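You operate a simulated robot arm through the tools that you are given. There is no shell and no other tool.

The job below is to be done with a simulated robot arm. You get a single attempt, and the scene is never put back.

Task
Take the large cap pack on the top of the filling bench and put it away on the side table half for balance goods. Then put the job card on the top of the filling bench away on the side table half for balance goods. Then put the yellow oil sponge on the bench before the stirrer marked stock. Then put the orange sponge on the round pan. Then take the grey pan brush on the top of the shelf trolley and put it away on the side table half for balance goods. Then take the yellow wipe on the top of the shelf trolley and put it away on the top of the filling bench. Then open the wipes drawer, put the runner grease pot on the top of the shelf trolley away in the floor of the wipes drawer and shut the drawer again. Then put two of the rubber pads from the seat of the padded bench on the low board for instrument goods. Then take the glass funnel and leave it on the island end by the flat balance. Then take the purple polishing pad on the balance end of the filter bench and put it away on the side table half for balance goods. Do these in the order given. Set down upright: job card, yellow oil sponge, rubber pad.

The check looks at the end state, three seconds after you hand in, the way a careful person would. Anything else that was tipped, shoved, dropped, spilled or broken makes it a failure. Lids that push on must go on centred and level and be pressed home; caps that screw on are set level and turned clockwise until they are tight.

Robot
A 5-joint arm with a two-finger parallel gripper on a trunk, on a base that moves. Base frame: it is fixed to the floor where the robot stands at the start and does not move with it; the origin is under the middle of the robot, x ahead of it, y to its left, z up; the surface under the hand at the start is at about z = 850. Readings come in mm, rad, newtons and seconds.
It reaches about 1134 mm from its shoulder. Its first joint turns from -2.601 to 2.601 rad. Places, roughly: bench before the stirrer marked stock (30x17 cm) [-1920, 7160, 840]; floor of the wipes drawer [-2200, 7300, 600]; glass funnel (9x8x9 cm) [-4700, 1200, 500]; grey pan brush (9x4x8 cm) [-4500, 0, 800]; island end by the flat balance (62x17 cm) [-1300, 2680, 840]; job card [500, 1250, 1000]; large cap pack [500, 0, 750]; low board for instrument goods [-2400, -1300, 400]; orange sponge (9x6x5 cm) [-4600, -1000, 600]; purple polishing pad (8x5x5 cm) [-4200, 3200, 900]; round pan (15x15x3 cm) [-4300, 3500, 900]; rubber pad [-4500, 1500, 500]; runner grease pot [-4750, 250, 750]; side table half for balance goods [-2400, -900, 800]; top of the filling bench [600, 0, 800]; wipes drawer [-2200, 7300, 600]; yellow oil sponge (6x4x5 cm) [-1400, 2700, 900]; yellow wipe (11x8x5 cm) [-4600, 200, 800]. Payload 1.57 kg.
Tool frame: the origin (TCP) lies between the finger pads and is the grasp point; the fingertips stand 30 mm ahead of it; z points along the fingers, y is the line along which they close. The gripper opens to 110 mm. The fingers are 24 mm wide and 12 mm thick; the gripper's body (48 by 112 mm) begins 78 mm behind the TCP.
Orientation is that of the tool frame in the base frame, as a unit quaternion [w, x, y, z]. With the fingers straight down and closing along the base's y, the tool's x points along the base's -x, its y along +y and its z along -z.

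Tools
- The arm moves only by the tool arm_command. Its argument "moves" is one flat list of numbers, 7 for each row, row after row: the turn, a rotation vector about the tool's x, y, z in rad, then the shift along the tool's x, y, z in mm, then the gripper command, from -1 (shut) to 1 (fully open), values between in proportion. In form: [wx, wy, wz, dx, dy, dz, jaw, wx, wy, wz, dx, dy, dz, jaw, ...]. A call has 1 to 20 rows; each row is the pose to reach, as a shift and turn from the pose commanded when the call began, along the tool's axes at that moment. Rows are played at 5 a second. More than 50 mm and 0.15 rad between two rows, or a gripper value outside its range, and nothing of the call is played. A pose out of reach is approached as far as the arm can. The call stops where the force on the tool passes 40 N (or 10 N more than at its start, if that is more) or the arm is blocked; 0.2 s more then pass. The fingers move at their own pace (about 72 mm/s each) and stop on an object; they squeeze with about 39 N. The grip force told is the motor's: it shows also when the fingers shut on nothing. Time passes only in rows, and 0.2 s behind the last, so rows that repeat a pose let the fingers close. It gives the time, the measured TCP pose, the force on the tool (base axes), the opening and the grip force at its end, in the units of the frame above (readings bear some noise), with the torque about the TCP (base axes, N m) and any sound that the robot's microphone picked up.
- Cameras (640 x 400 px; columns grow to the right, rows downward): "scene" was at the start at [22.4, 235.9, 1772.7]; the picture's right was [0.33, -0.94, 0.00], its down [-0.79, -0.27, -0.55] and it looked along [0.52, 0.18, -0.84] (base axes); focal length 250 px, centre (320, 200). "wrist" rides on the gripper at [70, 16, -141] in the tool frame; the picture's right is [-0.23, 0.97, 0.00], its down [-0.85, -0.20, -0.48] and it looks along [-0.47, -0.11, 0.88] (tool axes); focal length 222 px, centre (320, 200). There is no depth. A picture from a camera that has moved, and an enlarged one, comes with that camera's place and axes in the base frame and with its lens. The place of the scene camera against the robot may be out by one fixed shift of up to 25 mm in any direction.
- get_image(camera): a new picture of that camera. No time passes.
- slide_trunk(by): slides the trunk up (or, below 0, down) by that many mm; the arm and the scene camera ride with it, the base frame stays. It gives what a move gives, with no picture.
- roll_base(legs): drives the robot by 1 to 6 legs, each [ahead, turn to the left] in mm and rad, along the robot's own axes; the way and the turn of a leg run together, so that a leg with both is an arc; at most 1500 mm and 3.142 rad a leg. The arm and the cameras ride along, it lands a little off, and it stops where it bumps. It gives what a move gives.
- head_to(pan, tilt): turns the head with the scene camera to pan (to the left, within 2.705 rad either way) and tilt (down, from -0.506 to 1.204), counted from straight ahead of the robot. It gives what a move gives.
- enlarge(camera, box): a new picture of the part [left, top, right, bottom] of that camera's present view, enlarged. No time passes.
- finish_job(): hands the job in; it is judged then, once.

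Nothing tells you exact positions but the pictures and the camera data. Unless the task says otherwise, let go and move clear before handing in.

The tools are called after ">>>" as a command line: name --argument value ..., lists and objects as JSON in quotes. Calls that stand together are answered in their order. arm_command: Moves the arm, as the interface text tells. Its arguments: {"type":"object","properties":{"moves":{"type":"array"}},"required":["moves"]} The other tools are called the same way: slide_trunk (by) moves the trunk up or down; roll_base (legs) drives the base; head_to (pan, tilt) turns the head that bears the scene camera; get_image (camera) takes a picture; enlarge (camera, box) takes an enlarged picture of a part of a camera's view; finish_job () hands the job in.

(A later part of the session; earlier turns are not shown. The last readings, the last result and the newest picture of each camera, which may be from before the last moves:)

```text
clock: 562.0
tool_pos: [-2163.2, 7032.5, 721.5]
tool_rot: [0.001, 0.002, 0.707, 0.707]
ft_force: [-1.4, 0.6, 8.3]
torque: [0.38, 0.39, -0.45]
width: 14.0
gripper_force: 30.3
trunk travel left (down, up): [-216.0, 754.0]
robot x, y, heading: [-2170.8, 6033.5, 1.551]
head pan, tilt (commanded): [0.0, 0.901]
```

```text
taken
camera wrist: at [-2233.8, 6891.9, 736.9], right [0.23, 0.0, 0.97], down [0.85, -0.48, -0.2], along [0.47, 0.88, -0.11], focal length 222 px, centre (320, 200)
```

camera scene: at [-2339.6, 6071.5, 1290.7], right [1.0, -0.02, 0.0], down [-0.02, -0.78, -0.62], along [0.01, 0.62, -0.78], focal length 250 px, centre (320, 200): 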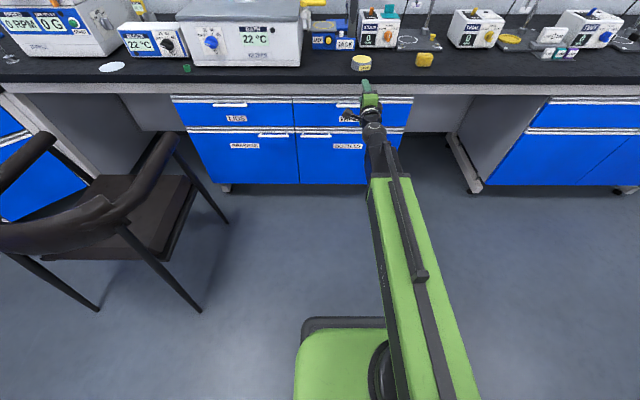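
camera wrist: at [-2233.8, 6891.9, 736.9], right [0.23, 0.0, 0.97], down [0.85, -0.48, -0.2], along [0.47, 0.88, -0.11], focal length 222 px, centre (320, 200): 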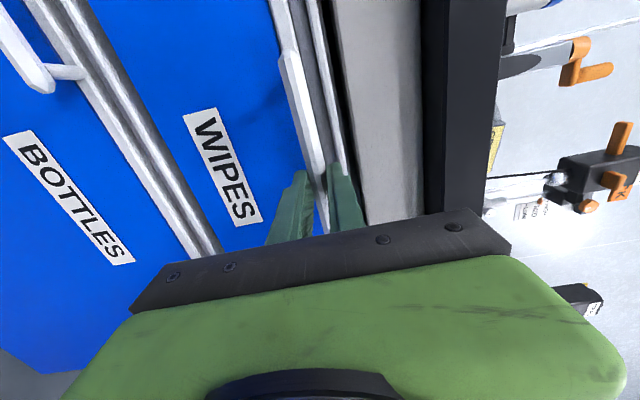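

The bar is gripped (14 mm). I pull the drawer out slowly.

>>> arm_command --moves '[0, 0, 0, 0, 0, -10, -1, 0, 0, 0, 0, 0, -20, -1, 0, 0, 0, 0, 0, -30, -1, 0, 0, 0, 0, 0, -45, -1, 0, 0, 0, 0, 0, -60, -1, 0, 0, 0, 0, 0, -80, -1, 0, 0, 0, 0, 0, -100, -1]'

>>> get_image --camera "wrist"

```text
clock: 563.6
tool_pos: [-2167.2, 6932.5, 721.5]
tool_rot: [-0.001, -0.001, 0.707, 0.708]
ft_force: [-21.9, -0.2, 3.6]
torque: [-0.16, 0.51, 0.59]
width: 14.0
gripper_force: 30.1
trunk travel left (down, up): [-216.0, 754.0]
robot x, y, heading: [-2166.5, 6035.2, 1.551]
head pan, tilt (commanded): [0.0, 0.901]
```

```text
taken
camera wrist: at [-2235.2, 6791.5, 736.5], right [0.23, 0.0, 0.97], down [0.86, -0.48, -0.2], along [0.47, 0.88, -0.11], focal length 222 px, centre (320, 200)
```

wrist: 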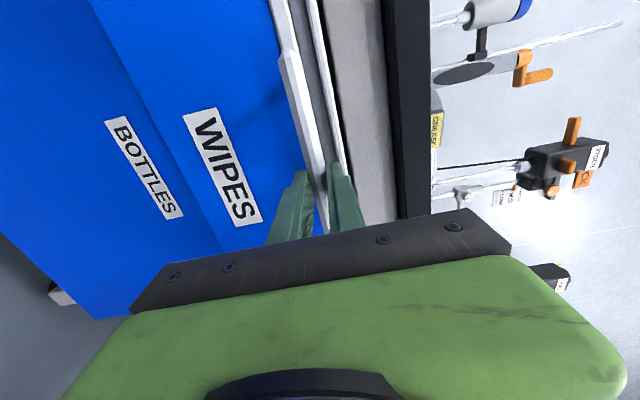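

The drawer has come out 100 mm, with a slight sideways force; its slide runs slightly toward -x. I continue pulling along that line.

>>> arm_command --moves '[0, 0, 0, 3.5, 0, -5, -1, 0, 0, 0, 4.5, 0, -25, -1, 0, 0, 0, 5.2, 0, -45, -1, 0, 0, 0, 5.9, 0, -65, -1, 0, 0, 0, 6.6, 0, -85, -1, 0, 0, 0, 7.3, 0, -105, -1]'

>>> get_image --camera "scene"

```text
clock: 565.0
tool_pos: [-2169.1, 6847.0, 720.8]
tool_rot: [0.004, 0.004, 0.707, 0.707]
ft_force: [24.0, -1.7, 2.6]
torque: [-0.03, -0.02, -0.79]
width: 14.0
gripper_force: 30.4
out of reach, approached as far as the arm can: row 6
trunk travel left (down, up): [-216.0, 754.0]
robot x, y, heading: [-2170.8, 6040.3, 1.554]
head pan, tilt (commanded): [0.0, 0.901]
```

```text
taken
camera scene: at [-2338.2, 6071.3, 1170.0], right [1.0, -0.02, 0.0], down [-0.02, -0.78, -0.62], along [0.01, 0.62, -0.78], focal length 250 px, centre (320, 200)
```

scene: 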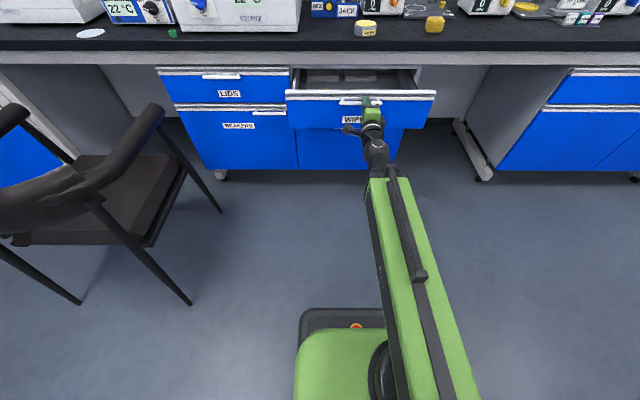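

The drawer is out 185 mm and the arm is at its shortest. I reverse the base 100 mm to open it further.

>>> roll_base --legs '[[-100, 0]]'

>>> get_image --camera "scene"

>>> get_image --camera "wrist"

```text
clock: 566.2
tool_pos: [-2172.2, 6745.4, 720.9]
tool_rot: [0.004, 0.004, 0.707, 0.707]
ft_force: [21.5, -0.4, 1.1]
torque: [-0.21, -0.29, -0.82]
width: 13.7
gripper_force: 30.2
trunk travel left (down, up): [-216.0, 754.0]
robot x, y, heading: [-2170.0, 5935.0, 1.555]
head pan, tilt (commanded): [0.0, 0.901]
```

```text
taken
camera scene: at [-2340.3, 5969.7, 1169.9], right [1.0, -0.02, 0.0], down [-0.02, -0.78, -0.62], along [0.01, 0.62, -0.78], focal length 250 px, centre (320, 200)
```

scene: 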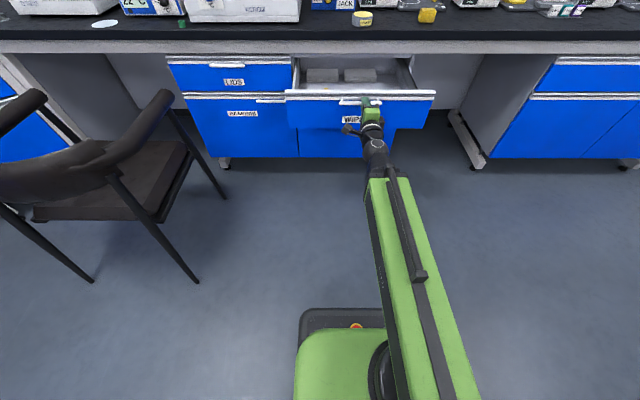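

```text
taken
camera wrist: at [-2242.2, 6606.0, 736.7], right [0.23, 0.0, 0.97], down [0.85, -0.49, -0.2], along [0.47, 0.87, -0.11], focal length 222 px, centre (320, 200)
```

wrist: 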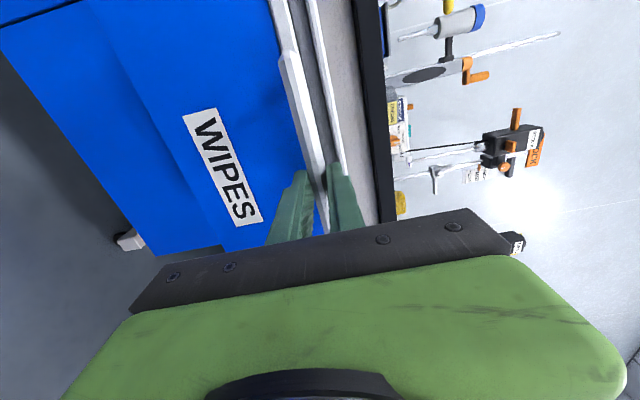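

The drawer is open about 287 mm. I release the handle and back away.

>>> arm_command --moves '[0, 0, 0, 0, 0, 0, -0.5, 0, 0, 0, 0, 0, 0, 0, 0, 0, 0, 0, 0, 0, 0]'

>>> roll_base --legs '[[-250, 0]]'

>>> get_image --camera "scene"

>>> get_image --camera "wrist"

```text
clock: 567.0
tool_pos: [-2172.6, 6745.0, 721.4]
tool_rot: [0.004, 0.002, 0.707, 0.707]
ft_force: [0.2, -0.1, 0.2]
torque: [0.0, -0.02, 0.02]
width: 55.0
gripper_force: 0.1
trunk travel left (down, up): [-216.0, 754.0]
robot x, y, heading: [-2174.7, 5936.9, 1.551]
head pan, tilt (commanded): [0.0, 0.901]
```

```text
clock: 568.8
tool_pos: [-2178.3, 6498.9, 720.6]
tool_rot: [0.004, 0.003, 0.707, 0.707]
ft_force: [0.9, -0.2, 0.4]
torque: [0.02, 0.02, 0.01]
width: 54.8
gripper_force: 0.0
trunk travel left (down, up): [-216.0, 754.0]
robot x, y, heading: [-2178.4, 5685.6, 1.555]
head pan, tilt (commanded): [0.0, 0.901]
```

```text
taken
camera scene: at [-2346.6, 5722.3, 1169.7], right [1.0, -0.02, 0.0], down [-0.02, -0.78, -0.62], along [0.01, 0.62, -0.78], focal length 250 px, centre (320, 200)
```

scene: 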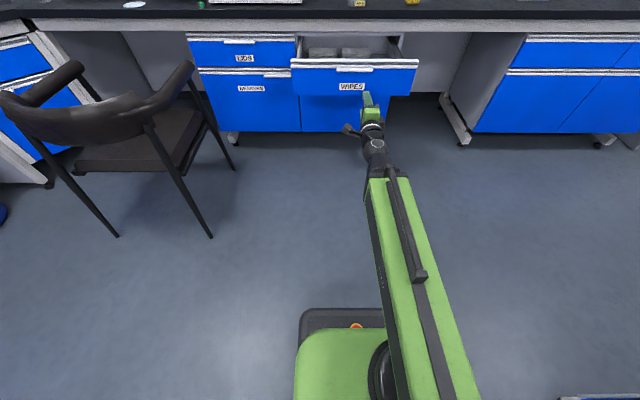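

```text
taken
camera wrist: at [-2248.5, 6358.6, 736.4], right [0.23, 0.0, 0.97], down [0.85, -0.49, -0.2], along [0.47, 0.87, -0.11], focal length 222 px, centre (320, 200)
```

wrist: 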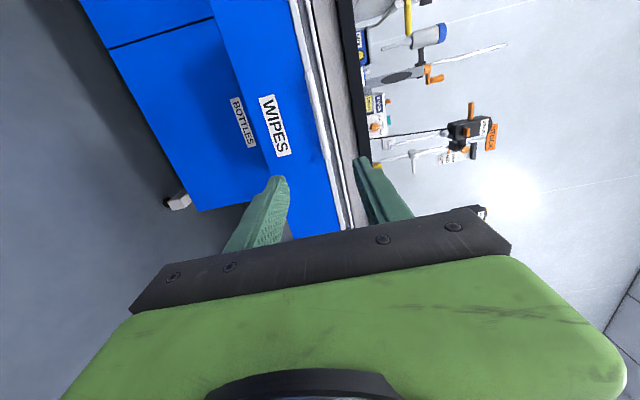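

I raise the trunk, then roll and pitch the tool back to pointing straight down.

>>> slide_trunk --by 400

>>> slide_trunk --by 240

>>> arm_command --moves '[0, 0, -0.1428, 0, 0, 0, 0, 0, 0, -0.2856, 0, 0, 0, 0, 0, 0, -0.4284, 0, 0, 0, 0, 0, 0, -0.5712, 0, 0, 0, 0, 0, 0, -0.714, 0, 0, 0, 0, 0, 0, -0.8568, 0, 0, 0, 0, 0, 0, -0.9996, 0, 0, 0, 0, 0, 0, -1.1424, 0, 0, 0, 0, 0, 0, -1.2852, 0, 0, 0, 0, 0, 0, -1.428, 0, 0, 0, 0, 0, 0, -1.5708, 0, 0, 0, 0, 0, 0, -1.5708, 0, 0, 0, 0]'

```text
clock: 572.6
tool_pos: [-2177.3, 6498.1, 1121.1]
tool_rot: [0.004, 0.003, 0.707, 0.707]
ft_force: [0.4, 0.3, 0.9]
torque: [0.01, 0.01, -0.03]
width: 54.9
gripper_force: 0.1
trunk travel left (down, up): [-616.0, 354.0]
robot x, y, heading: [-2181.7, 5685.0, 1.553]
head pan, tilt (commanded): [0.0, 0.901]
```

```text
clock: 575.1
tool_pos: [-2177.0, 6499.2, 1361.2]
tool_rot: [0.004, 0.002, 0.707, 0.707]
ft_force: [0.1, 0.6, -0.3]
torque: [0.03, 0.03, -0.03]
width: 55.1
gripper_force: 0.0
trunk travel left (down, up): [-856.0, 114.0]
robot x, y, heading: [-2177.7, 5687.2, 1.552]
head pan, tilt (commanded): [0.0, 0.901]
```

```text
clock: 577.7
tool_pos: [-2178.8, 6498.7, 1361.2]
tool_rot: [0.503, -0.499, 0.5, 0.498]
ft_force: [0.1, 0.1, 0.1]
torque: [0.01, -0.01, 0.02]
width: 54.9
gripper_force: 0.1
trunk travel left (down, up): [-856.0, 114.0]
robot x, y, heading: [-2176.4, 5687.0, 1.552]
head pan, tilt (commanded): [0.0, 0.901]
```

>>> arm_command --moves '[0, 0.1428, 0, 33.4, 0, -2.4, 0.5, 0, 0.2856, 0, 66.2, 0, -9.5, 0.5, 0, 0.4284, 0, 97.6, 0, -21.2, 0.5, 0, 0.5712, 0, 127.1, 0, -37.3, 0.5, 0, 0.714, 0, 153.9, 0, -57.4, 0.5, 0, 0.8568, 0, 177.6, 0, -81.1, 0.5, 0, 0.9996, 0, 197.7, 0, -107.9, 0.5, 0, 1.1424, 0, 213.8, 0, -137.4, 0.5, 0, 1.2852, 0, 225.5, 0, -168.8, 0.5, 0, 1.428, 0, 232.6, 0, -201.6, 0.5, 0, 1.5708, 0, 235, 0, -235, 0.5, 0, 1.5708, 0, 235, 0, -235, 0.5]'

>>> head_to --pan 0.0 --tilt 0.7

>>> get_image --camera "scene"

>>> enlarge --camera "scene" --box '[260, 120, 460, 240]'

```text
clock: 580.3
tool_pos: [-2177.6, 6264.3, 1132.0]
tool_rot: [0.11, -0.698, 0.703, -0.086]
ft_force: [0.2, 0.2, -0.5]
torque: [-0.01, 0.0, 0.01]
width: 82.5
gripper_force: 0.1
out of reach, approached as far as the arm can: row 1, 2, 3, 4, 5, 6, 7, 8, 9, 10, 11, 12
trunk travel left (down, up): [-856.0, 114.0]
robot x, y, heading: [-2177.5, 5688.8, 1.551]
head pan, tilt (commanded): [0.0, 0.901]
```

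```text
clock: 581.0
tool_pos: [-2177.7, 6264.3, 1132.2]
tool_rot: [0.112, -0.698, 0.702, -0.087]
ft_force: [-0.3, 0.0, 0.0]
torque: [0.01, 0.03, 0.03]
width: 82.5
gripper_force: 0.0
trunk travel left (down, up): [-856.0, 114.0]
robot x, y, heading: [-2179.0, 5689.0, 1.552]
head pan, tilt (commanded): [0.0, 0.7]
```

```text
taken
camera scene: at [-2346.5, 5731.6, 1825.8], right [1.0, -0.02, 0.0], down [-0.01, -0.64, -0.76], along [0.01, 0.76, -0.64], focal length 250 px, centre (320, 200)
```

scene: 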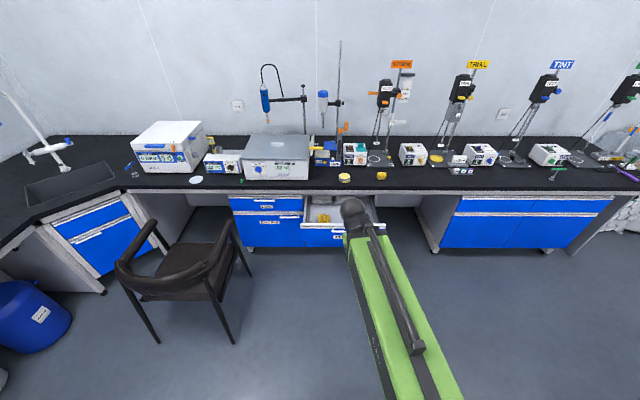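

```text
3.20 times, centred on (360, 180) of scene
camera zoom: at [-2346.5, 5731.6, 1825.8], right [1.0, -0.02, 0.0], down [-0.01, -0.64, -0.76], along [0.01, 0.76, -0.64], focal length 800 px, centre (192, 264)
```

zoom: 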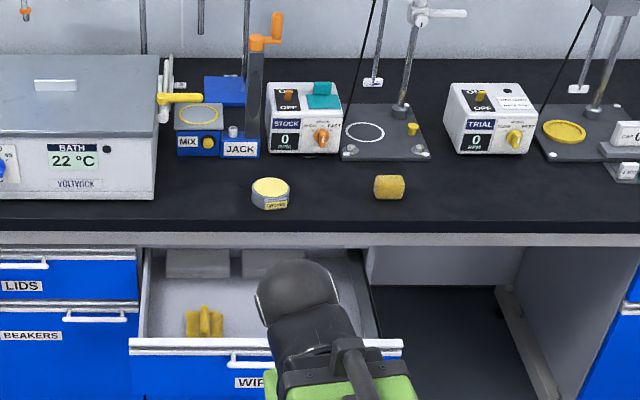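

The arm was at its shortest, so the tool ended tilted sideways. I extend a little and correct the tilt.

>>> arm_command --moves '[-0.07, 0.01, 0, -20, 0, 2, 0.5, -0.14, 0.0175, 0, -40, 0, 4, 0.5, -0.21, 0.026, 0, -60, 0, 7, 0.5, -0.28, 0.035, 0, -80, 0, 9, 0.5, -0.28, 0.035, 0, -80, 0, 9, 0.5]'

```text
clock: 582.2
tool_pos: [-2181.8, 6344.7, 1131.4]
tool_rot: [0.112, -0.695, 0.705, -0.085]
ft_force: [0.6, -0.2, 0.4]
torque: [0.01, -0.01, -0.02]
width: 82.4
gripper_force: 0.2
out of reach, approached as far as the arm can: row 1, 2, 3, 4, 5
trunk travel left (down, up): [-856.0, 114.0]
robot x, y, heading: [-2176.9, 5684.8, 1.554]
head pan, tilt (commanded): [0.0, 0.7]
```

The wrist got stuck in an odd branch near straight-down. I swing it back out to horizontal with the arm more extended, and then I'll come down again cleanly.

>>> arm_command --moves '[-0.0209, -0.1384, 0.0188, -37.3, -1.3, -0.4, 0.5, -0.0418, -0.2768, 0.0376, -74, -3.4, -5.4, 0.5, -0.0627, -0.4152, 0.0564, -109.5, -6.2, -14.8, 0.5, -0.0836, -0.5536, 0.0752, -143.2, -9.8, -28.4, 0.5, -0.1045, -0.692, 0.094, -174.6, -14.4, -45.9, 0.5, -0.1254, -0.8304, 0.1128, -203, -19.8, -67, 0.5, -0.1463, -0.9688, 0.1316, -228.1, -26.3, -91, 0.5, -0.1672, -1.1072, 0.1504, -249.3, -33.6, -117.6, 0.5, -0.1881, -1.2456, 0.1692, -266.3, -41.7, -146.2, 0.5, -0.209, -1.384, 0.188, -279.1, -50.8, -176.1, 0.5, -0.2299, -1.5224, 0.2068, -287.3, -60.6, -206.8, 0.5, -0.2299, -1.5224, 0.2068, -287.3, -60.6, -206.8, 0.5]'

>>> get_image --camera "scene"

```text
clock: 584.9
tool_pos: [-2179.6, 6623.1, 1357.2]
tool_rot: [-0.498, 0.503, -0.503, -0.497]
ft_force: [0.5, 0.1, 0.1]
torque: [-0.01, -0.01, 0.01]
width: 82.6
gripper_force: 0.1
out of reach, approached as far as the arm can: row 10
trunk travel left (down, up): [-856.0, 114.0]
robot x, y, heading: [-2177.7, 5691.9, 1.55]
head pan, tilt (commanded): [0.0, 0.7]
```

```text
taken
camera scene: at [-2346.5, 5731.6, 1825.8], right [1.0, -0.02, 0.0], down [-0.01, -0.64, -0.77], along [0.01, 0.76, -0.64], focal length 250 px, centre (320, 200)
```

scene: 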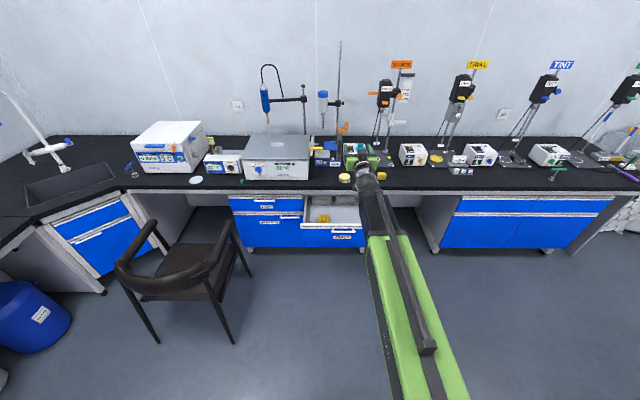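

>>> arm_command --moves '[0, 0.1428, 0, 33.4, 0, -2.4, 0.5, 0, 0.2856, 0, 66.2, 0, -9.5, 0.5, 0, 0.4284, 0, 97.6, 0, -21.2, 0.5, 0, 0.5712, 0, 127.1, 0, -37.3, 0.5, 0, 0.714, 0, 153.9, 0, -57.4, 0.5, 0, 0.8568, 0, 177.6, 0, -81.1, 0.5, 0, 0.9996, 0, 197.7, 0, -107.9, 0.5, 0, 1.1424, 0, 213.8, 0, -137.4, 0.5, 0, 1.2852, 0, 225.5, 0, -168.8, 0.5, 0, 1.428, 0, 232.6, 0, -201.6, 0.5]'

```text
clock: 587.0
tool_pos: [-2192.6, 6420.3, 1133.1]
tool_rot: [-0.153, 0.701, -0.696, 0.03]
ft_force: [-1.0, 0.0, -0.9]
torque: [0.01, -0.02, 0.02]
width: 82.8
gripper_force: 0.0
out of reach, approached as far as the arm can: row 1, 2, 3, 4, 5, 6, 7, 8, 9, 10
trunk travel left (down, up): [-856.0, 114.0]
robot x, y, heading: [-2177.6, 5686.2, 1.552]
head pan, tilt (commanded): [0.0, 0.7]
```

>>> arm_command --moves '[-0.087, 0.058, 0.002, 12, 3, 0.6, 0.5, -0.173, 0.116, 0.005, 24, 6, 1.2, 0.5, -0.26, 0.1747, 0.007, 36.3, 9.2, 1.7, 0.5, -0.26, 0.1747, 0.007, 36.3, 9.2, 1.7, 0.5]'

>>> get_image --camera "wrist"

>>> enlarge --camera "scene" --box '[260, 120, 500, 320]'

```text
clock: 588.0
tool_pos: [-2197.0, 6385.7, 1131.8]
tool_rot: [-0.111, 0.701, -0.699, 0.085]
ft_force: [0.4, -0.6, -0.6]
torque: [-0.02, 0.01, 0.0]
width: 82.2
gripper_force: 0.0
out of reach, approached as far as the arm can: row 1, 2, 3, 4
trunk travel left (down, up): [-856.0, 114.0]
robot x, y, heading: [-2179.4, 5686.9, 1.554]
head pan, tilt (commanded): [0.0, 0.7]
```

```text
taken
camera wrist: at [-2251.4, 6311.2, 1260.3], right [-0.94, 0.23, -0.26], down [0.05, 0.84, 0.55], along [0.34, 0.5, -0.8], focal length 222 px, centre (320, 200)
```

wrist: 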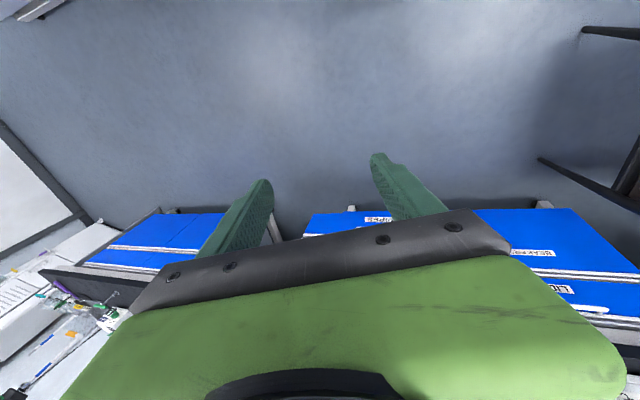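

```text
2.00 times, centred on (380, 220) of scene
camera zoom: at [-2346.5, 5731.7, 1825.8], right [1.0, -0.02, 0.0], down [-0.01, -0.64, -0.77], along [0.02, 0.76, -0.64], focal length 500 px, centre (200, 160)
```

zoom: 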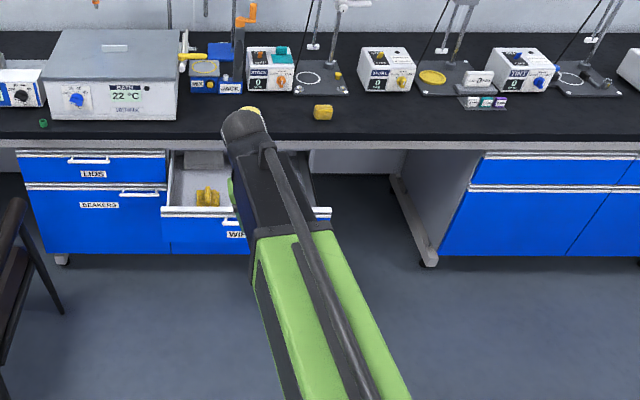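

The tool reaches the same 0.28 rad sideways tilt each time: the forearm roll joint seems wound half a turn to its limit. To unwind it I swing the hand sideways and up around the arm's axis in free air, then pitch it over forward and down.

>>> arm_command --moves '[0.1432, 0, 0, 0, -33.7, -2.4, 0.5, 0.2864, 0, 0, 0, -66.7, -9.6, 0.5, 0.4296, 0, 0, 0, -98.3, -21.4, 0.5, 0.5728, 0, 0, 0, -127.9, -37.7, 0.5, 0.716, 0, 0, 0, -154.9, -58, 0.5, 0.8592, 0, 0, 0, -178.7, -81.9, 0.5]'

>>> get_image --camera "scene"

```text
clock: 589.5
tool_pos: [-2058.0, 6380.3, 1259.9]
tool_rot: [0.401, -0.58, 0.611, -0.361]
ft_force: [1.3, -0.8, -0.9]
torque: [-0.02, 0.01, 0.02]
width: 82.6
gripper_force: 0.1
out of reach, approached as far as the arm can: row 4, 5, 6
trunk travel left (down, up): [-856.0, 114.0]
robot x, y, heading: [-2175.8, 5687.4, 1.556]
head pan, tilt (commanded): [0.0, 0.7]
```

```text
taken
camera scene: at [-2346.2, 5731.6, 1825.9], right [1.0, -0.02, 0.0], down [-0.01, -0.64, -0.77], along [0.01, 0.76, -0.64], focal length 250 px, centre (320, 200)
```

scene: 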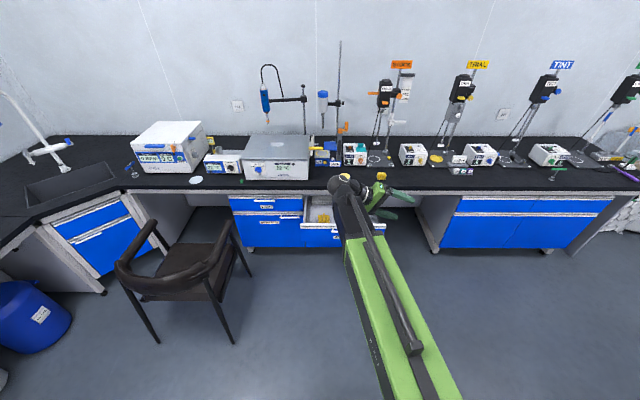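

It swings as expected. I continue the rotation until the tool points up.

>>> arm_command --moves '[0.1432, 0, 0, 0, -34.1, -2.4, 0.5, 0.2864, 0, 0, 0, -67.5, -9.7, 0.5, 0.4296, 0, 0, 0, -99.5, -21.7, 0.5, 0.5728, 0, 0, 0, -129.5, -38.1, 0.5, 0.716, 0, 0, 0, -156.9, -58.7, 0.5, 0.8592, 0, 0, 0, -181, -82.9, 0.5, 1.0024, 0, 0, 0, -201.4, -110.3, 0.5, 1.1456, 0, 0, 0, -217.7, -140.4, 0.5, 1.2888, 0, 0, 0, -229.6, -172.5, 0.5, 1.432, 0, 0, 0, -236.7, -205.9, 0.5, 1.5752, 0, 0, 0, -239, -240.1, 0.5, 1.7184, 0, 0, 0, -236.4, -274.2, 0.5, 1.8616, 0, 0, 0, -229, -307.5, 0.5, 2.0048, 0, 0, 0, -216.8, -339.5, 0.5, 2.0048, 0, 0, 0, -216.8, -339.5, 0.5]'

>>> get_image --camera "scene"

```text
clock: 592.6
tool_pos: [-2172.6, 6363.7, 1598.3]
tool_rot: [0.745, 0.026, -0.003, -0.666]
ft_force: [0.2, -0.3, 0.5]
torque: [-0.01, -0.01, -0.03]
width: 82.7
gripper_force: 0.0
out of reach, approached as far as the arm can: row 1, 2, 3, 4, 5, 6, 7, 8, 9, 10, 11, 12, 13, 14, 15
trunk travel left (down, up): [-856.0, 114.0]
robot x, y, heading: [-2176.3, 5684.0, 1.552]
head pan, tilt (commanded): [0.0, 0.7]
```

```text
taken
camera scene: at [-2346.4, 5731.6, 1825.8], right [1.0, -0.02, 0.0], down [-0.01, -0.64, -0.77], along [0.01, 0.76, -0.64], focal length 250 px, centre (320, 200)
```

scene: 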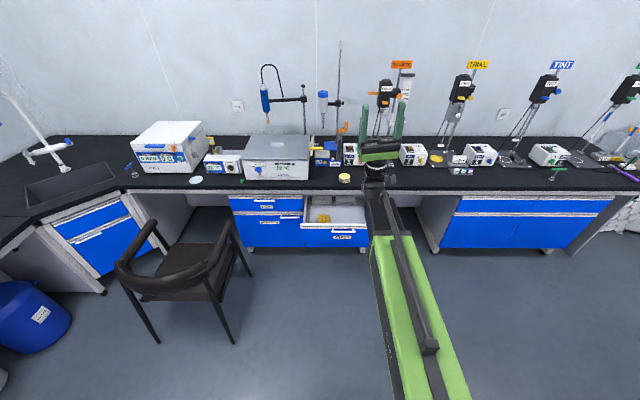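

The tool now points up, so the roll joint is unwound. Before pitching over forward I measure the arm's own direction in the picture, so that the motion stays exactly in its plane.

>>> enlarge --camera "scene" --box '[300, 100, 540, 400]'

>>> head_to --pan -0.35 --tilt 1.1

>>> get_image --camera "scene"

```text
1.33 times, centred on (420, 250) of scene
camera zoom: at [-2346.4, 5731.6, 1825.8], right [1.0, -0.02, 0.0], down [-0.01, -0.64, -0.77], along [0.01, 0.76, -0.64], focal length 334 px, centre (187, 133)
```

zoom: 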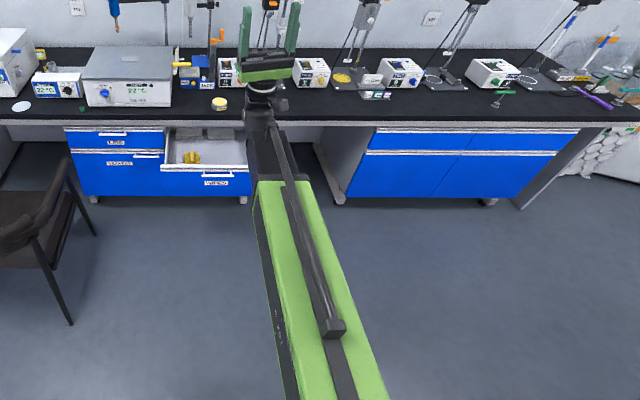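

```text
clock: 593.5
tool_pos: [-2171.6, 6362.7, 1597.6]
tool_rot: [0.745, 0.025, -0.002, -0.667]
ft_force: [-0.1, -0.2, 0.2]
torque: [0.01, 0.02, 0.05]
width: 82.6
gripper_force: 0.1
trunk travel left (down, up): [-856.0, 114.0]
robot x, y, heading: [-2176.3, 5686.6, 1.546]
head pan, tilt (commanded): [-0.351, 1.1]
```

```text
taken
camera scene: at [-2325.3, 5705.7, 1795.9], right [0.93, -0.36, 0.0], down [-0.32, -0.83, -0.45], along [0.16, 0.42, -0.89], focal length 250 px, centre (320, 200)
```

scene: 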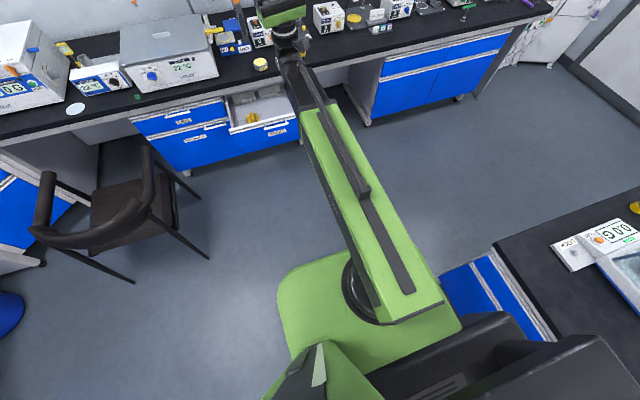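

The arm's axis points 0.046 rad right of +y. I align the tool with that plane while it points up.

>>> arm_command --moves '[-0.021, -0.015, -0.079, -3.6, 5, 0, 0.5, -0.0427, -0.0304, -0.158, -7.2, 10.1, 0.3, 0.5, -0.0427, -0.0304, -0.158, -7.2, 10.1, 0.3, 0.5]'

>>> get_image --camera "scene"

```text
clock: 594.3
tool_pos: [-2154.9, 6366.7, 1598.7]
tool_rot: [0.736, 0.02, -0.003, -0.676]
ft_force: [-0.3, -0.1, 0.3]
torque: [-0.01, 0.03, 0.0]
width: 82.6
gripper_force: 0.0
out of reach, approached as far as the arm can: row 1, 2, 3
trunk travel left (down, up): [-856.0, 114.0]
robot x, y, heading: [-2177.1, 5684.7, 1.55]
head pan, tilt (commanded): [-0.351, 1.1]
```

```text
taken
camera scene: at [-2325.5, 5705.6, 1795.8], right [0.93, -0.36, 0.0], down [-0.32, -0.83, -0.45], along [0.16, 0.42, -0.89], focal length 250 px, centre (320, 200)
```

scene: 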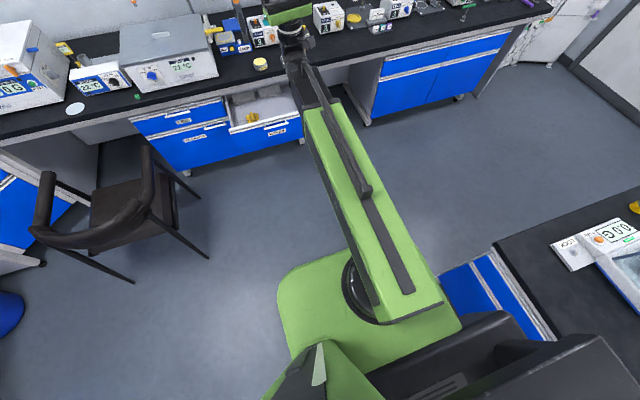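

The tool's own roll is at a joint limit here, but pitching purely in the arm's plane does not need it. I rotate about the arm's lateral axis toward forward.

>>> arm_command --moves '[-0.0223, -0.1422, 0, -33.6, 5.3, -2.5, 0.5, -0.0447, -0.2845, 0, -66.5, 10.4, -9.8, 0.5, -0.067, -0.4267, 0, -98, 15.4, -21.8, 0.5, -0.0893, -0.5689, 0, -127.5, 20, -38.3, 0.5, -0.1117, -0.7111, 0, -154.3, 24.2, -58.9, 0.5, -0.134, -0.8534, 0, -177.9, 27.9, -83.2, 0.5, -0.1563, -0.9956, 0, -197.9, 31.1, -110.6, 0.5, -0.1787, -1.1378, 0, -213.7, 33.6, -140.7, 0.5, -0.201, -1.28, 0, -225.2, 35.4, -172.7, 0.5, -0.2234, -1.4223, 0, -231.9, 36.4, -206.1, 0.5, -0.2457, -1.5645, 0, -233.9, 36.7, -240.4, 0.5, -0.2457, -1.5645, 0, -233.9, 36.7, -240.4, 0.5]'

>>> get_image --camera "scene"

```text
clock: 596.9
tool_pos: [-2126.6, 6608.8, 1362.0]
tool_rot: [-0.52, 0.541, 0.45, 0.484]
ft_force: [0.0, 0.5, 0.7]
torque: [-0.03, -0.01, 0.0]
width: 82.7
gripper_force: 0.2
out of reach, approached as far as the arm can: row 10, 11, 12
trunk travel left (down, up): [-856.0, 114.0]
robot x, y, heading: [-2176.7, 5684.7, 1.555]
head pan, tilt (commanded): [-0.351, 1.1]
```

```text
taken
camera scene: at [-2325.3, 5705.6, 1795.8], right [0.93, -0.36, 0.0], down [-0.32, -0.83, -0.45], along [0.16, 0.42, -0.89], focal length 250 px, centre (320, 200)
```

scene: 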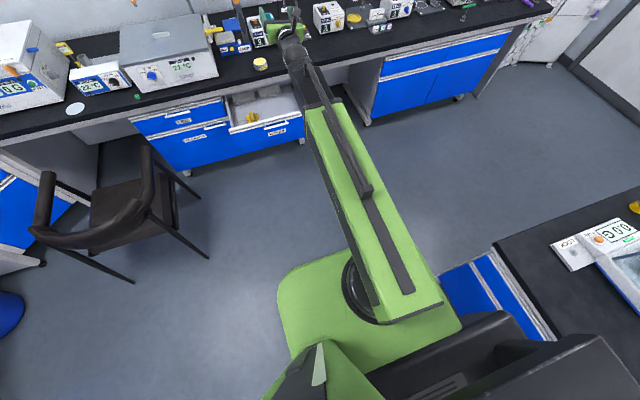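

Pointing forward now. I continue pitching downward, first a few steps to check that the wrist takes the right branch.

>>> arm_command --moves '[-0.0201, -0.1422, 0, -33.6, 4.8, -2.4, 0.5, -0.0402, -0.2844, 0, -66.6, 9.4, -9.7, 0.5, -0.0603, -0.4265, 0, -98.2, 13.9, -21.7, 0.5, -0.0804, -0.5687, 0, -127.8, 18.1, -38.1, 0.5, -0.0804, -0.5687, 0, -127.8, 18.1, -38.1, 0.5]'

>>> get_image --camera "scene"

```text
clock: 598.1
tool_pos: [-2131.4, 6573.1, 1234.6]
tool_rot: [-0.35, 0.679, 0.552, 0.335]
ft_force: [0.1, 0.2, 1.3]
torque: [0.03, -0.01, -0.02]
width: 82.6
gripper_force: 0.0
trunk travel left (down, up): [-856.0, 114.0]
robot x, y, heading: [-2175.0, 5686.9, 1.556]
head pan, tilt (commanded): [-0.351, 1.1]
```

```text
taken
camera scene: at [-2325.2, 5705.6, 1795.8], right [0.93, -0.36, 0.0], down [-0.32, -0.83, -0.45], along [0.16, 0.42, -0.89], focal length 250 px, centre (320, 200)
```

scene: 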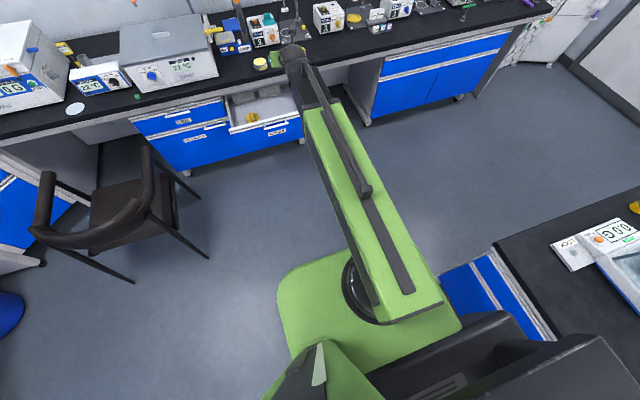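

The wrist took the right branch (no reach warnings). I finish pitching down.

>>> arm_command --moves '[-0.0202, -0.143, 0, -33.8, 4.8, -2.5, 0.5, -0.0404, -0.286, 0, -67, 9.5, -9.8, 0.5, -0.0607, -0.4289, 0, -98.7, 14, -21.9, 0.5, -0.0809, -0.5719, 0, -128.4, 18.2, -38.5, 0.5, -0.1011, -0.7149, 0, -155.4, 22, -59.3, 0.5, -0.1213, -0.8579, 0, -179.1, 25.3, -83.6, 0.5, -0.1415, -1.0008, 0, -199.1, 28.2, -111.2, 0.5, -0.1415, -1.0008, 0, -199.1, 28.2, -111.2, 0.5]'

>>> get_image --camera "wrist"

```text
clock: 599.9
tool_pos: [-2143.9, 6371.4, 1123.1]
tool_rot: [0.005, 0.777, 0.629, 0.005]
ft_force: [-0.7, 0.0, 0.6]
torque: [-0.01, -0.04, 0.0]
width: 82.5
gripper_force: 0.0
trunk travel left (down, up): [-856.0, 114.0]
robot x, y, heading: [-2176.0, 5685.2, 1.554]
head pan, tilt (commanded): [-0.351, 1.1]
```

```text
taken
camera wrist: at [-2114.0, 6437.3, 1263.9], right [0.9, -0.43, 0.01], down [-0.38, -0.79, 0.47], along [-0.19, -0.43, -0.88], focal length 222 px, centre (320, 200)
```

wrist: 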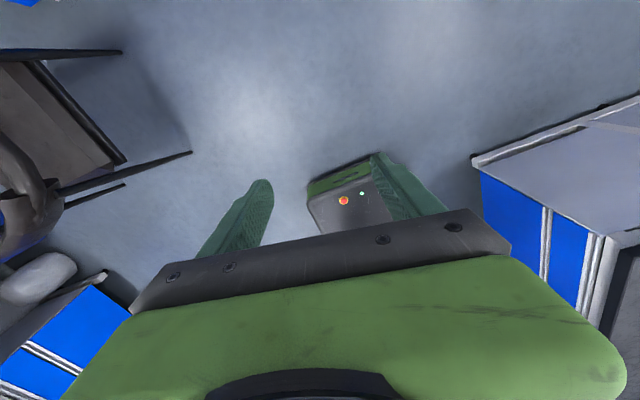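

The tool points straight down again, with its yaw half a turn around. I turn it back so the camera sits on the robot's side.

>>> arm_command --moves '[0.014, -0.002, 0, 0, 0, 0, 0.5, 0.014, -0.002, 0, 0, 0, 0, 0.5]'

>>> arm_command --moves '[0, 0, 0.1466, 0, 0, 0, 0.5, 0, 0, 0.2931, 0, 0, 0, 0.5, 0, 0, 0.4397, 0, 0, 0, 0.5, 0, 0, 0.5862, 0, 0, 0, 0.5, 0, 0, 0.7328, 0, 0, 0, 0.5, 0, 0, 0.8793, 0, 0, 0, 0.5, 0, 0, 1.0259, 0, 0, 0, 0.5, 0, 0, 1.1724, 0, 0, 0, 0.5, 0, 0, 1.319, 0, 0, 0, 0.5, 0, 0, 1.4655, 0, 0, 0, 0.5, 0, 0, 1.6121, 0, 0, 0, 0.5, 0, 0, 1.7586, 0, 0, 0, 0.5, 0, 0, 1.9052, 0, 0, 0, 0.5, 0, 0, 2.0517, 0, 0, 0, 0.5, 0, 0, 2.1983, 0, 0, 0, 0.5, 0, 0, 2.3448, 0, 0, 0, 0.5, 0, 0, 2.4914, 0, 0, 0, 0.5, 0, 0, 2.6379, 0, 0, 0, 0.5, 0, 0, 2.7845, 0, 0, 0, 0.5, 0, 0, 2.931, 0, 0, 0, 0.5]'

>>> get_image --camera "wrist"

```text
clock: 600.5
tool_pos: [-2143.7, 6372.1, 1122.6]
tool_rot: [0.0, 0.778, 0.628, 0.001]
ft_force: [-0.3, -0.4, -0.3]
torque: [-0.01, 0.01, -0.03]
width: 82.5
gripper_force: 0.1
trunk travel left (down, up): [-856.0, 114.0]
robot x, y, heading: [-2178.9, 5686.2, 1.553]
head pan, tilt (commanded): [-0.351, 1.1]
```

```text
clock: 604.7
tool_pos: [-2145.5, 6371.4, 1123.1]
tool_rot: [0.001, -0.707, 0.708, 0.001]
ft_force: [-0.2, 0.0, 0.4]
torque: [0.01, -0.02, -0.01]
width: 82.3
gripper_force: 0.1
trunk travel left (down, up): [-856.0, 114.0]
robot x, y, heading: [-2173.0, 5687.6, 1.551]
head pan, tilt (commanded): [-0.351, 1.1]
```

```text
taken
camera wrist: at [-2161.2, 6303.0, 1263.4], right [-0.97, 0.23, 0.0], down [0.2, 0.85, 0.48], along [0.11, 0.47, -0.88], focal length 222 px, centre (320, 200)
```

wrist: 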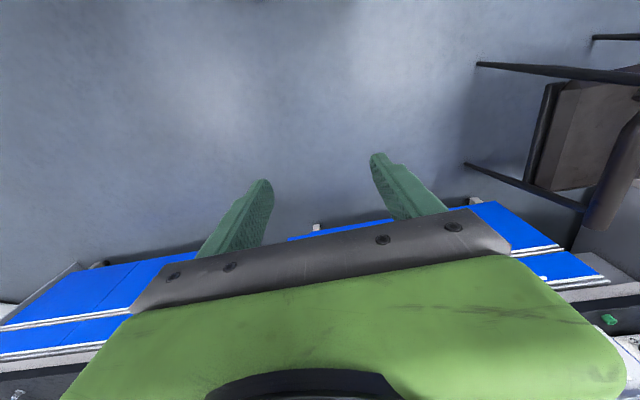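

The tool is back in its normal posture. I drive up to fetch the pot from the bench, keeping the base clear of the open drawer.

>>> roll_base --legs '[[630, 0]]'

>>> head_to --pan 0.0 --tilt 0.9

>>> get_image --camera "scene"

>>> get_image --camera "wrist"

```text
clock: 608.3
tool_pos: [-2130.8, 7008.6, 1122.8]
tool_rot: [0.001, -0.706, 0.709, 0.001]
ft_force: [0.3, 0.3, 1.1]
torque: [-0.02, 0.0, 0.04]
width: 82.6
gripper_force: 0.1
trunk travel left (down, up): [-856.0, 114.0]
robot x, y, heading: [-2161.9, 6319.5, 1.551]
head pan, tilt (commanded): [-0.351, 1.1]
```

```text
clock: 609.1
tool_pos: [-2130.7, 7008.6, 1123.0]
tool_rot: [0.001, -0.706, 0.708, 0.0]
ft_force: [-0.5, 0.0, 0.9]
torque: [-0.01, -0.02, -0.01]
width: 82.5
gripper_force: 0.0
trunk travel left (down, up): [-856.0, 114.0]
robot x, y, heading: [-2166.0, 6322.0, 1.549]
head pan, tilt (commanded): [0.0, 0.901]
```

```text
taken
camera scene: at [-2333.5, 6358.9, 1809.6], right [1.0, -0.02, 0.0], down [-0.02, -0.78, -0.62], along [0.01, 0.62, -0.78], focal length 250 px, centre (320, 200)
```

scene: 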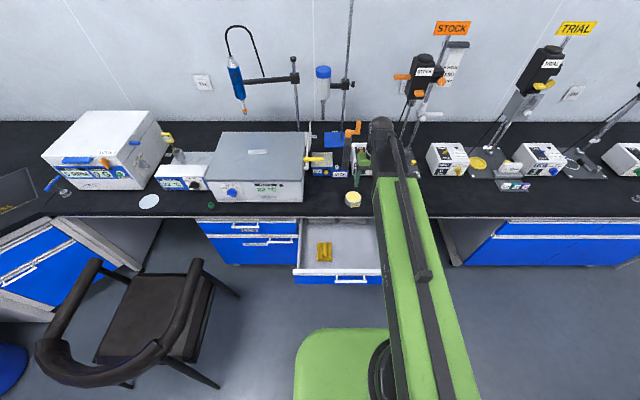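

```text
taken
camera wrist: at [-2146.2, 6939.0, 1263.4], right [-0.97, 0.23, 0.0], down [0.2, 0.85, 0.48], along [0.11, 0.47, -0.88], focal length 222 px, centre (320, 200)
```

wrist: 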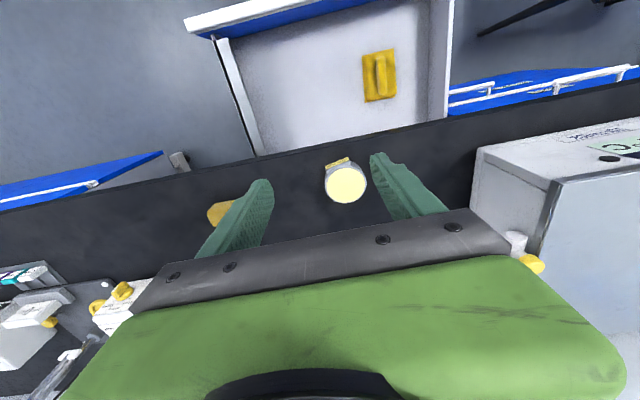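

The open drawer shows free floor on its right side. I extend over the pot and grip it again.

>>> arm_command --moves '[0, 0, 0, -36, 7, 0, 0.75, 0, 0, 0, -72, 15, 0, 0.75, 0, 0, 0, -107, 22, 0, 0.75, 0, 0, 0, -107, 22, 0, 0.75]'

>>> slide_trunk --by -150

>>> get_image --camera "wrist"

>>> enlarge --camera "wrist" --box '[220, 80, 420, 220]'

```text
clock: 610.1
tool_pos: [-2150.3, 7113.3, 1122.9]
tool_rot: [0.002, -0.705, 0.709, 0.001]
ft_force: [-0.7, -0.2, -0.3]
torque: [0.0, 0.0, 0.03]
width: 96.3
gripper_force: 0.0
trunk travel left (down, up): [-856.0, 114.0]
robot x, y, heading: [-2167.1, 6318.4, 1.551]
head pan, tilt (commanded): [0.0, 0.901]
```

```text
clock: 611.9
tool_pos: [-2151.1, 7112.6, 972.7]
tool_rot: [0.001, -0.706, 0.708, 0.001]
ft_force: [-0.8, 0.9, -0.9]
torque: [-0.02, -0.01, -0.01]
width: 96.3
gripper_force: 0.0
trunk travel left (down, up): [-706.0, 264.0]
robot x, y, heading: [-2166.1, 6324.7, 1.545]
head pan, tilt (commanded): [0.0, 0.901]
```

```text
taken
camera wrist: at [-2166.6, 7044.4, 1113.5], right [-0.97, 0.23, 0.0], down [0.2, 0.85, 0.48], along [0.11, 0.47, -0.88], focal length 222 px, centre (320, 200)
```

wrist: 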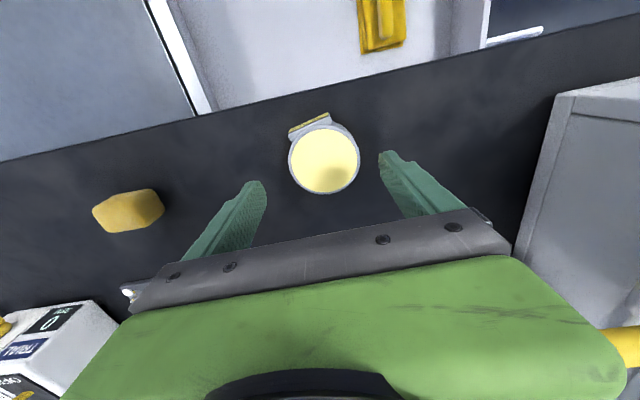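

```text
2.86 times, centred on (320, 150) of wrist
camera zoom: at [-2166.6, 7044.4, 1113.5], right [-0.97, 0.23, 0.0], down [0.2, 0.85, 0.48], along [0.11, 0.47, -0.88], focal length 635 px, centre (320, 343)
```

zoom: 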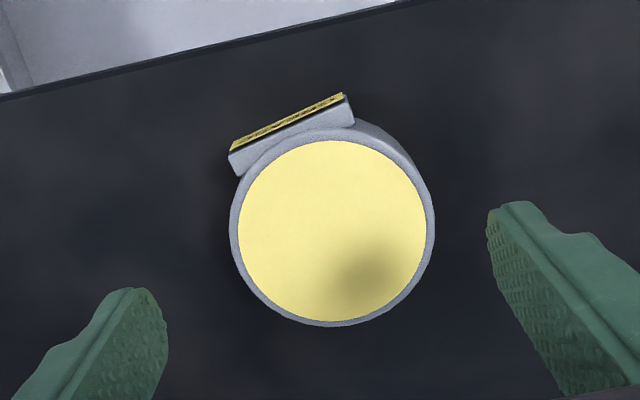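

>>> arm_command --moves '[0, 0, 0, -5, 2.5, 0, 0.75, 0, 0, 0, -5, 2.5, 0, 0.75]'

>>> slide_trunk --by -87

>>> arm_command --moves '[0, 0, 0, 0, 0, 0, 0.5, 0, 0, 0, 0, 0, 0, -1, 0, 0, 0, 0, 0, 0, -1, 0, 0, 0, 0, 0, 0, -1, 0, 0, 0, 0, 0, 0, -1]'

>>> slide_trunk --by 150

>>> get_image --camera "wrist"

```text
clock: 612.5
tool_pos: [-2152.9, 7119.4, 973.0]
tool_rot: [0.001, -0.706, 0.708, 0.0]
ft_force: [0.2, -0.3, 0.0]
torque: [0.0, 0.01, 0.02]
width: 96.1
gripper_force: 0.0
trunk travel left (down, up): [-706.0, 264.0]
robot x, y, heading: [-2165.8, 6324.9, 1.545]
head pan, tilt (commanded): [0.0, 0.901]
```

```text
clock: 613.7
tool_pos: [-2152.9, 7119.2, 885.2]
tool_rot: [0.001, -0.706, 0.708, 0.0]
ft_force: [-0.2, -0.6, 0.5]
torque: [0.03, 0.0, 0.04]
width: 96.3
gripper_force: 0.1
trunk travel left (down, up): [-619.0, 351.0]
robot x, y, heading: [-2168.4, 6325.9, 1.549]
head pan, tilt (commanded): [0.0, 0.901]
```

```text
clock: 614.9
tool_pos: [-2152.2, 7118.1, 884.9]
tool_rot: [0.001, -0.706, 0.708, 0.001]
ft_force: [-0.3, 1.5, 2.3]
torque: [0.04, 0.06, -0.08]
width: 77.8
gripper_force: 39.0
trunk travel left (down, up): [-619.0, 351.0]
robot x, y, heading: [-2166.2, 6321.4, 1.547]
head pan, tilt (commanded): [0.0, 0.901]
```

```text
clock: 616.6
tool_pos: [-2152.2, 7119.6, 1035.7]
tool_rot: [0.001, -0.706, 0.708, 0.0]
ft_force: [-0.2, -0.3, -1.7]
torque: [-0.03, 0.0, 0.03]
width: 77.4
gripper_force: 39.2
trunk travel left (down, up): [-769.0, 201.0]
robot x, y, heading: [-2168.3, 6322.1, 1.548]
head pan, tilt (commanded): [0.0, 0.901]
```

```text
taken
camera wrist: at [-2169.2, 7050.5, 1176.2], right [-0.97, 0.23, 0.0], down [0.2, 0.85, 0.48], along [0.11, 0.47, -0.88], focal length 222 px, centre (320, 200)
```

wrist: 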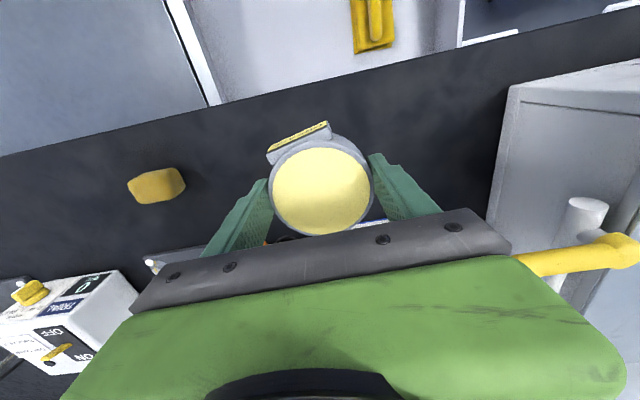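

The pot is held again. I retract over the drawer's free floor and look before lowering.

>>> arm_command --moves '[0, 0, 0, 41, -10, 0, -1, 0, 0, 0, 82, -21, 0, -1, 0, 0, 0, 123, -32, 0, -1, 0, 0, 0, 164, -42, 0, -1, 0, 0, 0, 164, -42, 0, -1]'

>>> get_image --camera "wrist"

>>> get_image --camera "scene"

```text
clock: 617.8
tool_pos: [-2110.4, 6954.7, 1035.4]
tool_rot: [0.001, -0.706, 0.709, 0.001]
ft_force: [-0.5, -1.0, -2.0]
torque: [-0.02, 0.05, -0.02]
width: 77.4
gripper_force: 39.0
trunk travel left (down, up): [-769.0, 201.0]
robot x, y, heading: [-2163.2, 6320.8, 1.538]
head pan, tilt (commanded): [0.0, 0.901]
```

```text
taken
camera wrist: at [-2125.9, 6885.7, 1176.2], right [-0.97, 0.23, 0.0], down [0.2, 0.85, 0.48], along [0.11, 0.47, -0.88], focal length 222 px, centre (320, 200)
```

wrist: 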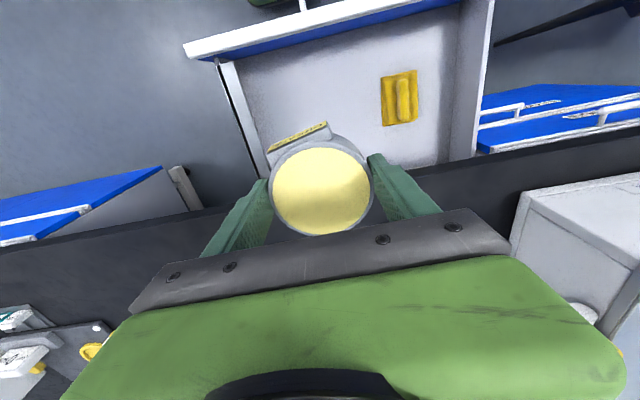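

```text
taken
camera scene: at [-2333.6, 6359.4, 1722.7], right [1.0, -0.02, 0.0], down [-0.02, -0.78, -0.62], along [0.01, 0.62, -0.78], focal length 250 px, centre (320, 200)
```

scene: 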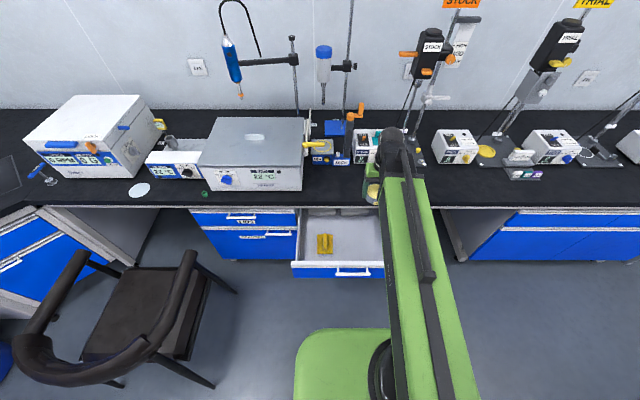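

The pot hangs over free drawer floor, clear of walls and of the wipe in there. I lower in stages.

>>> slide_trunk --by -220

>>> get_image --camera "wrist"

>>> get_image --camera "scene"

```text
clock: 620.1
tool_pos: [-2110.2, 6954.0, 815.2]
tool_rot: [0.001, -0.706, 0.708, 0.001]
ft_force: [-0.5, 0.0, -1.8]
torque: [0.03, 0.02, -0.02]
width: 77.4
gripper_force: 39.0
trunk travel left (down, up): [-549.0, 421.0]
robot x, y, heading: [-2163.0, 6323.5, 1.548]
head pan, tilt (commanded): [0.0, 0.901]
```

```text
taken
camera wrist: at [-2126.0, 6885.6, 956.4], right [-0.97, 0.23, 0.0], down [0.2, 0.85, 0.48], along [0.11, 0.47, -0.88], focal length 222 px, centre (320, 200)
```

wrist: 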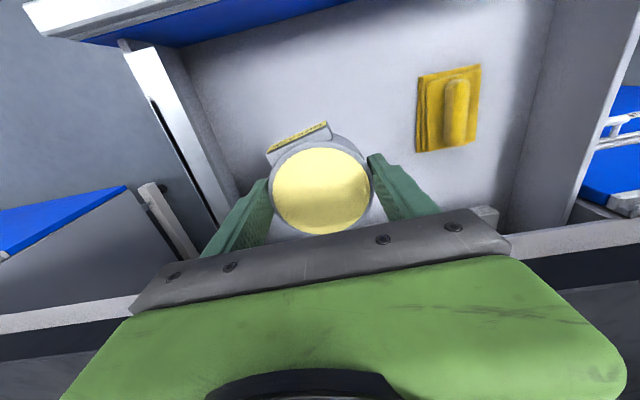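

```text
taken
camera scene: at [-2333.6, 6359.0, 1502.7], right [1.0, -0.02, 0.0], down [-0.02, -0.78, -0.62], along [0.01, 0.62, -0.78], focal length 250 px, centre (320, 200)
```

scene: 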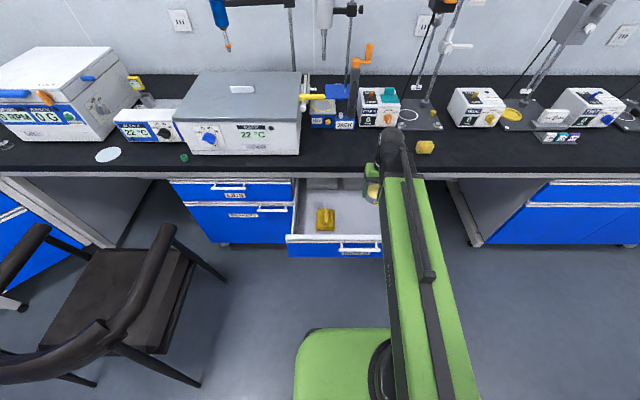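

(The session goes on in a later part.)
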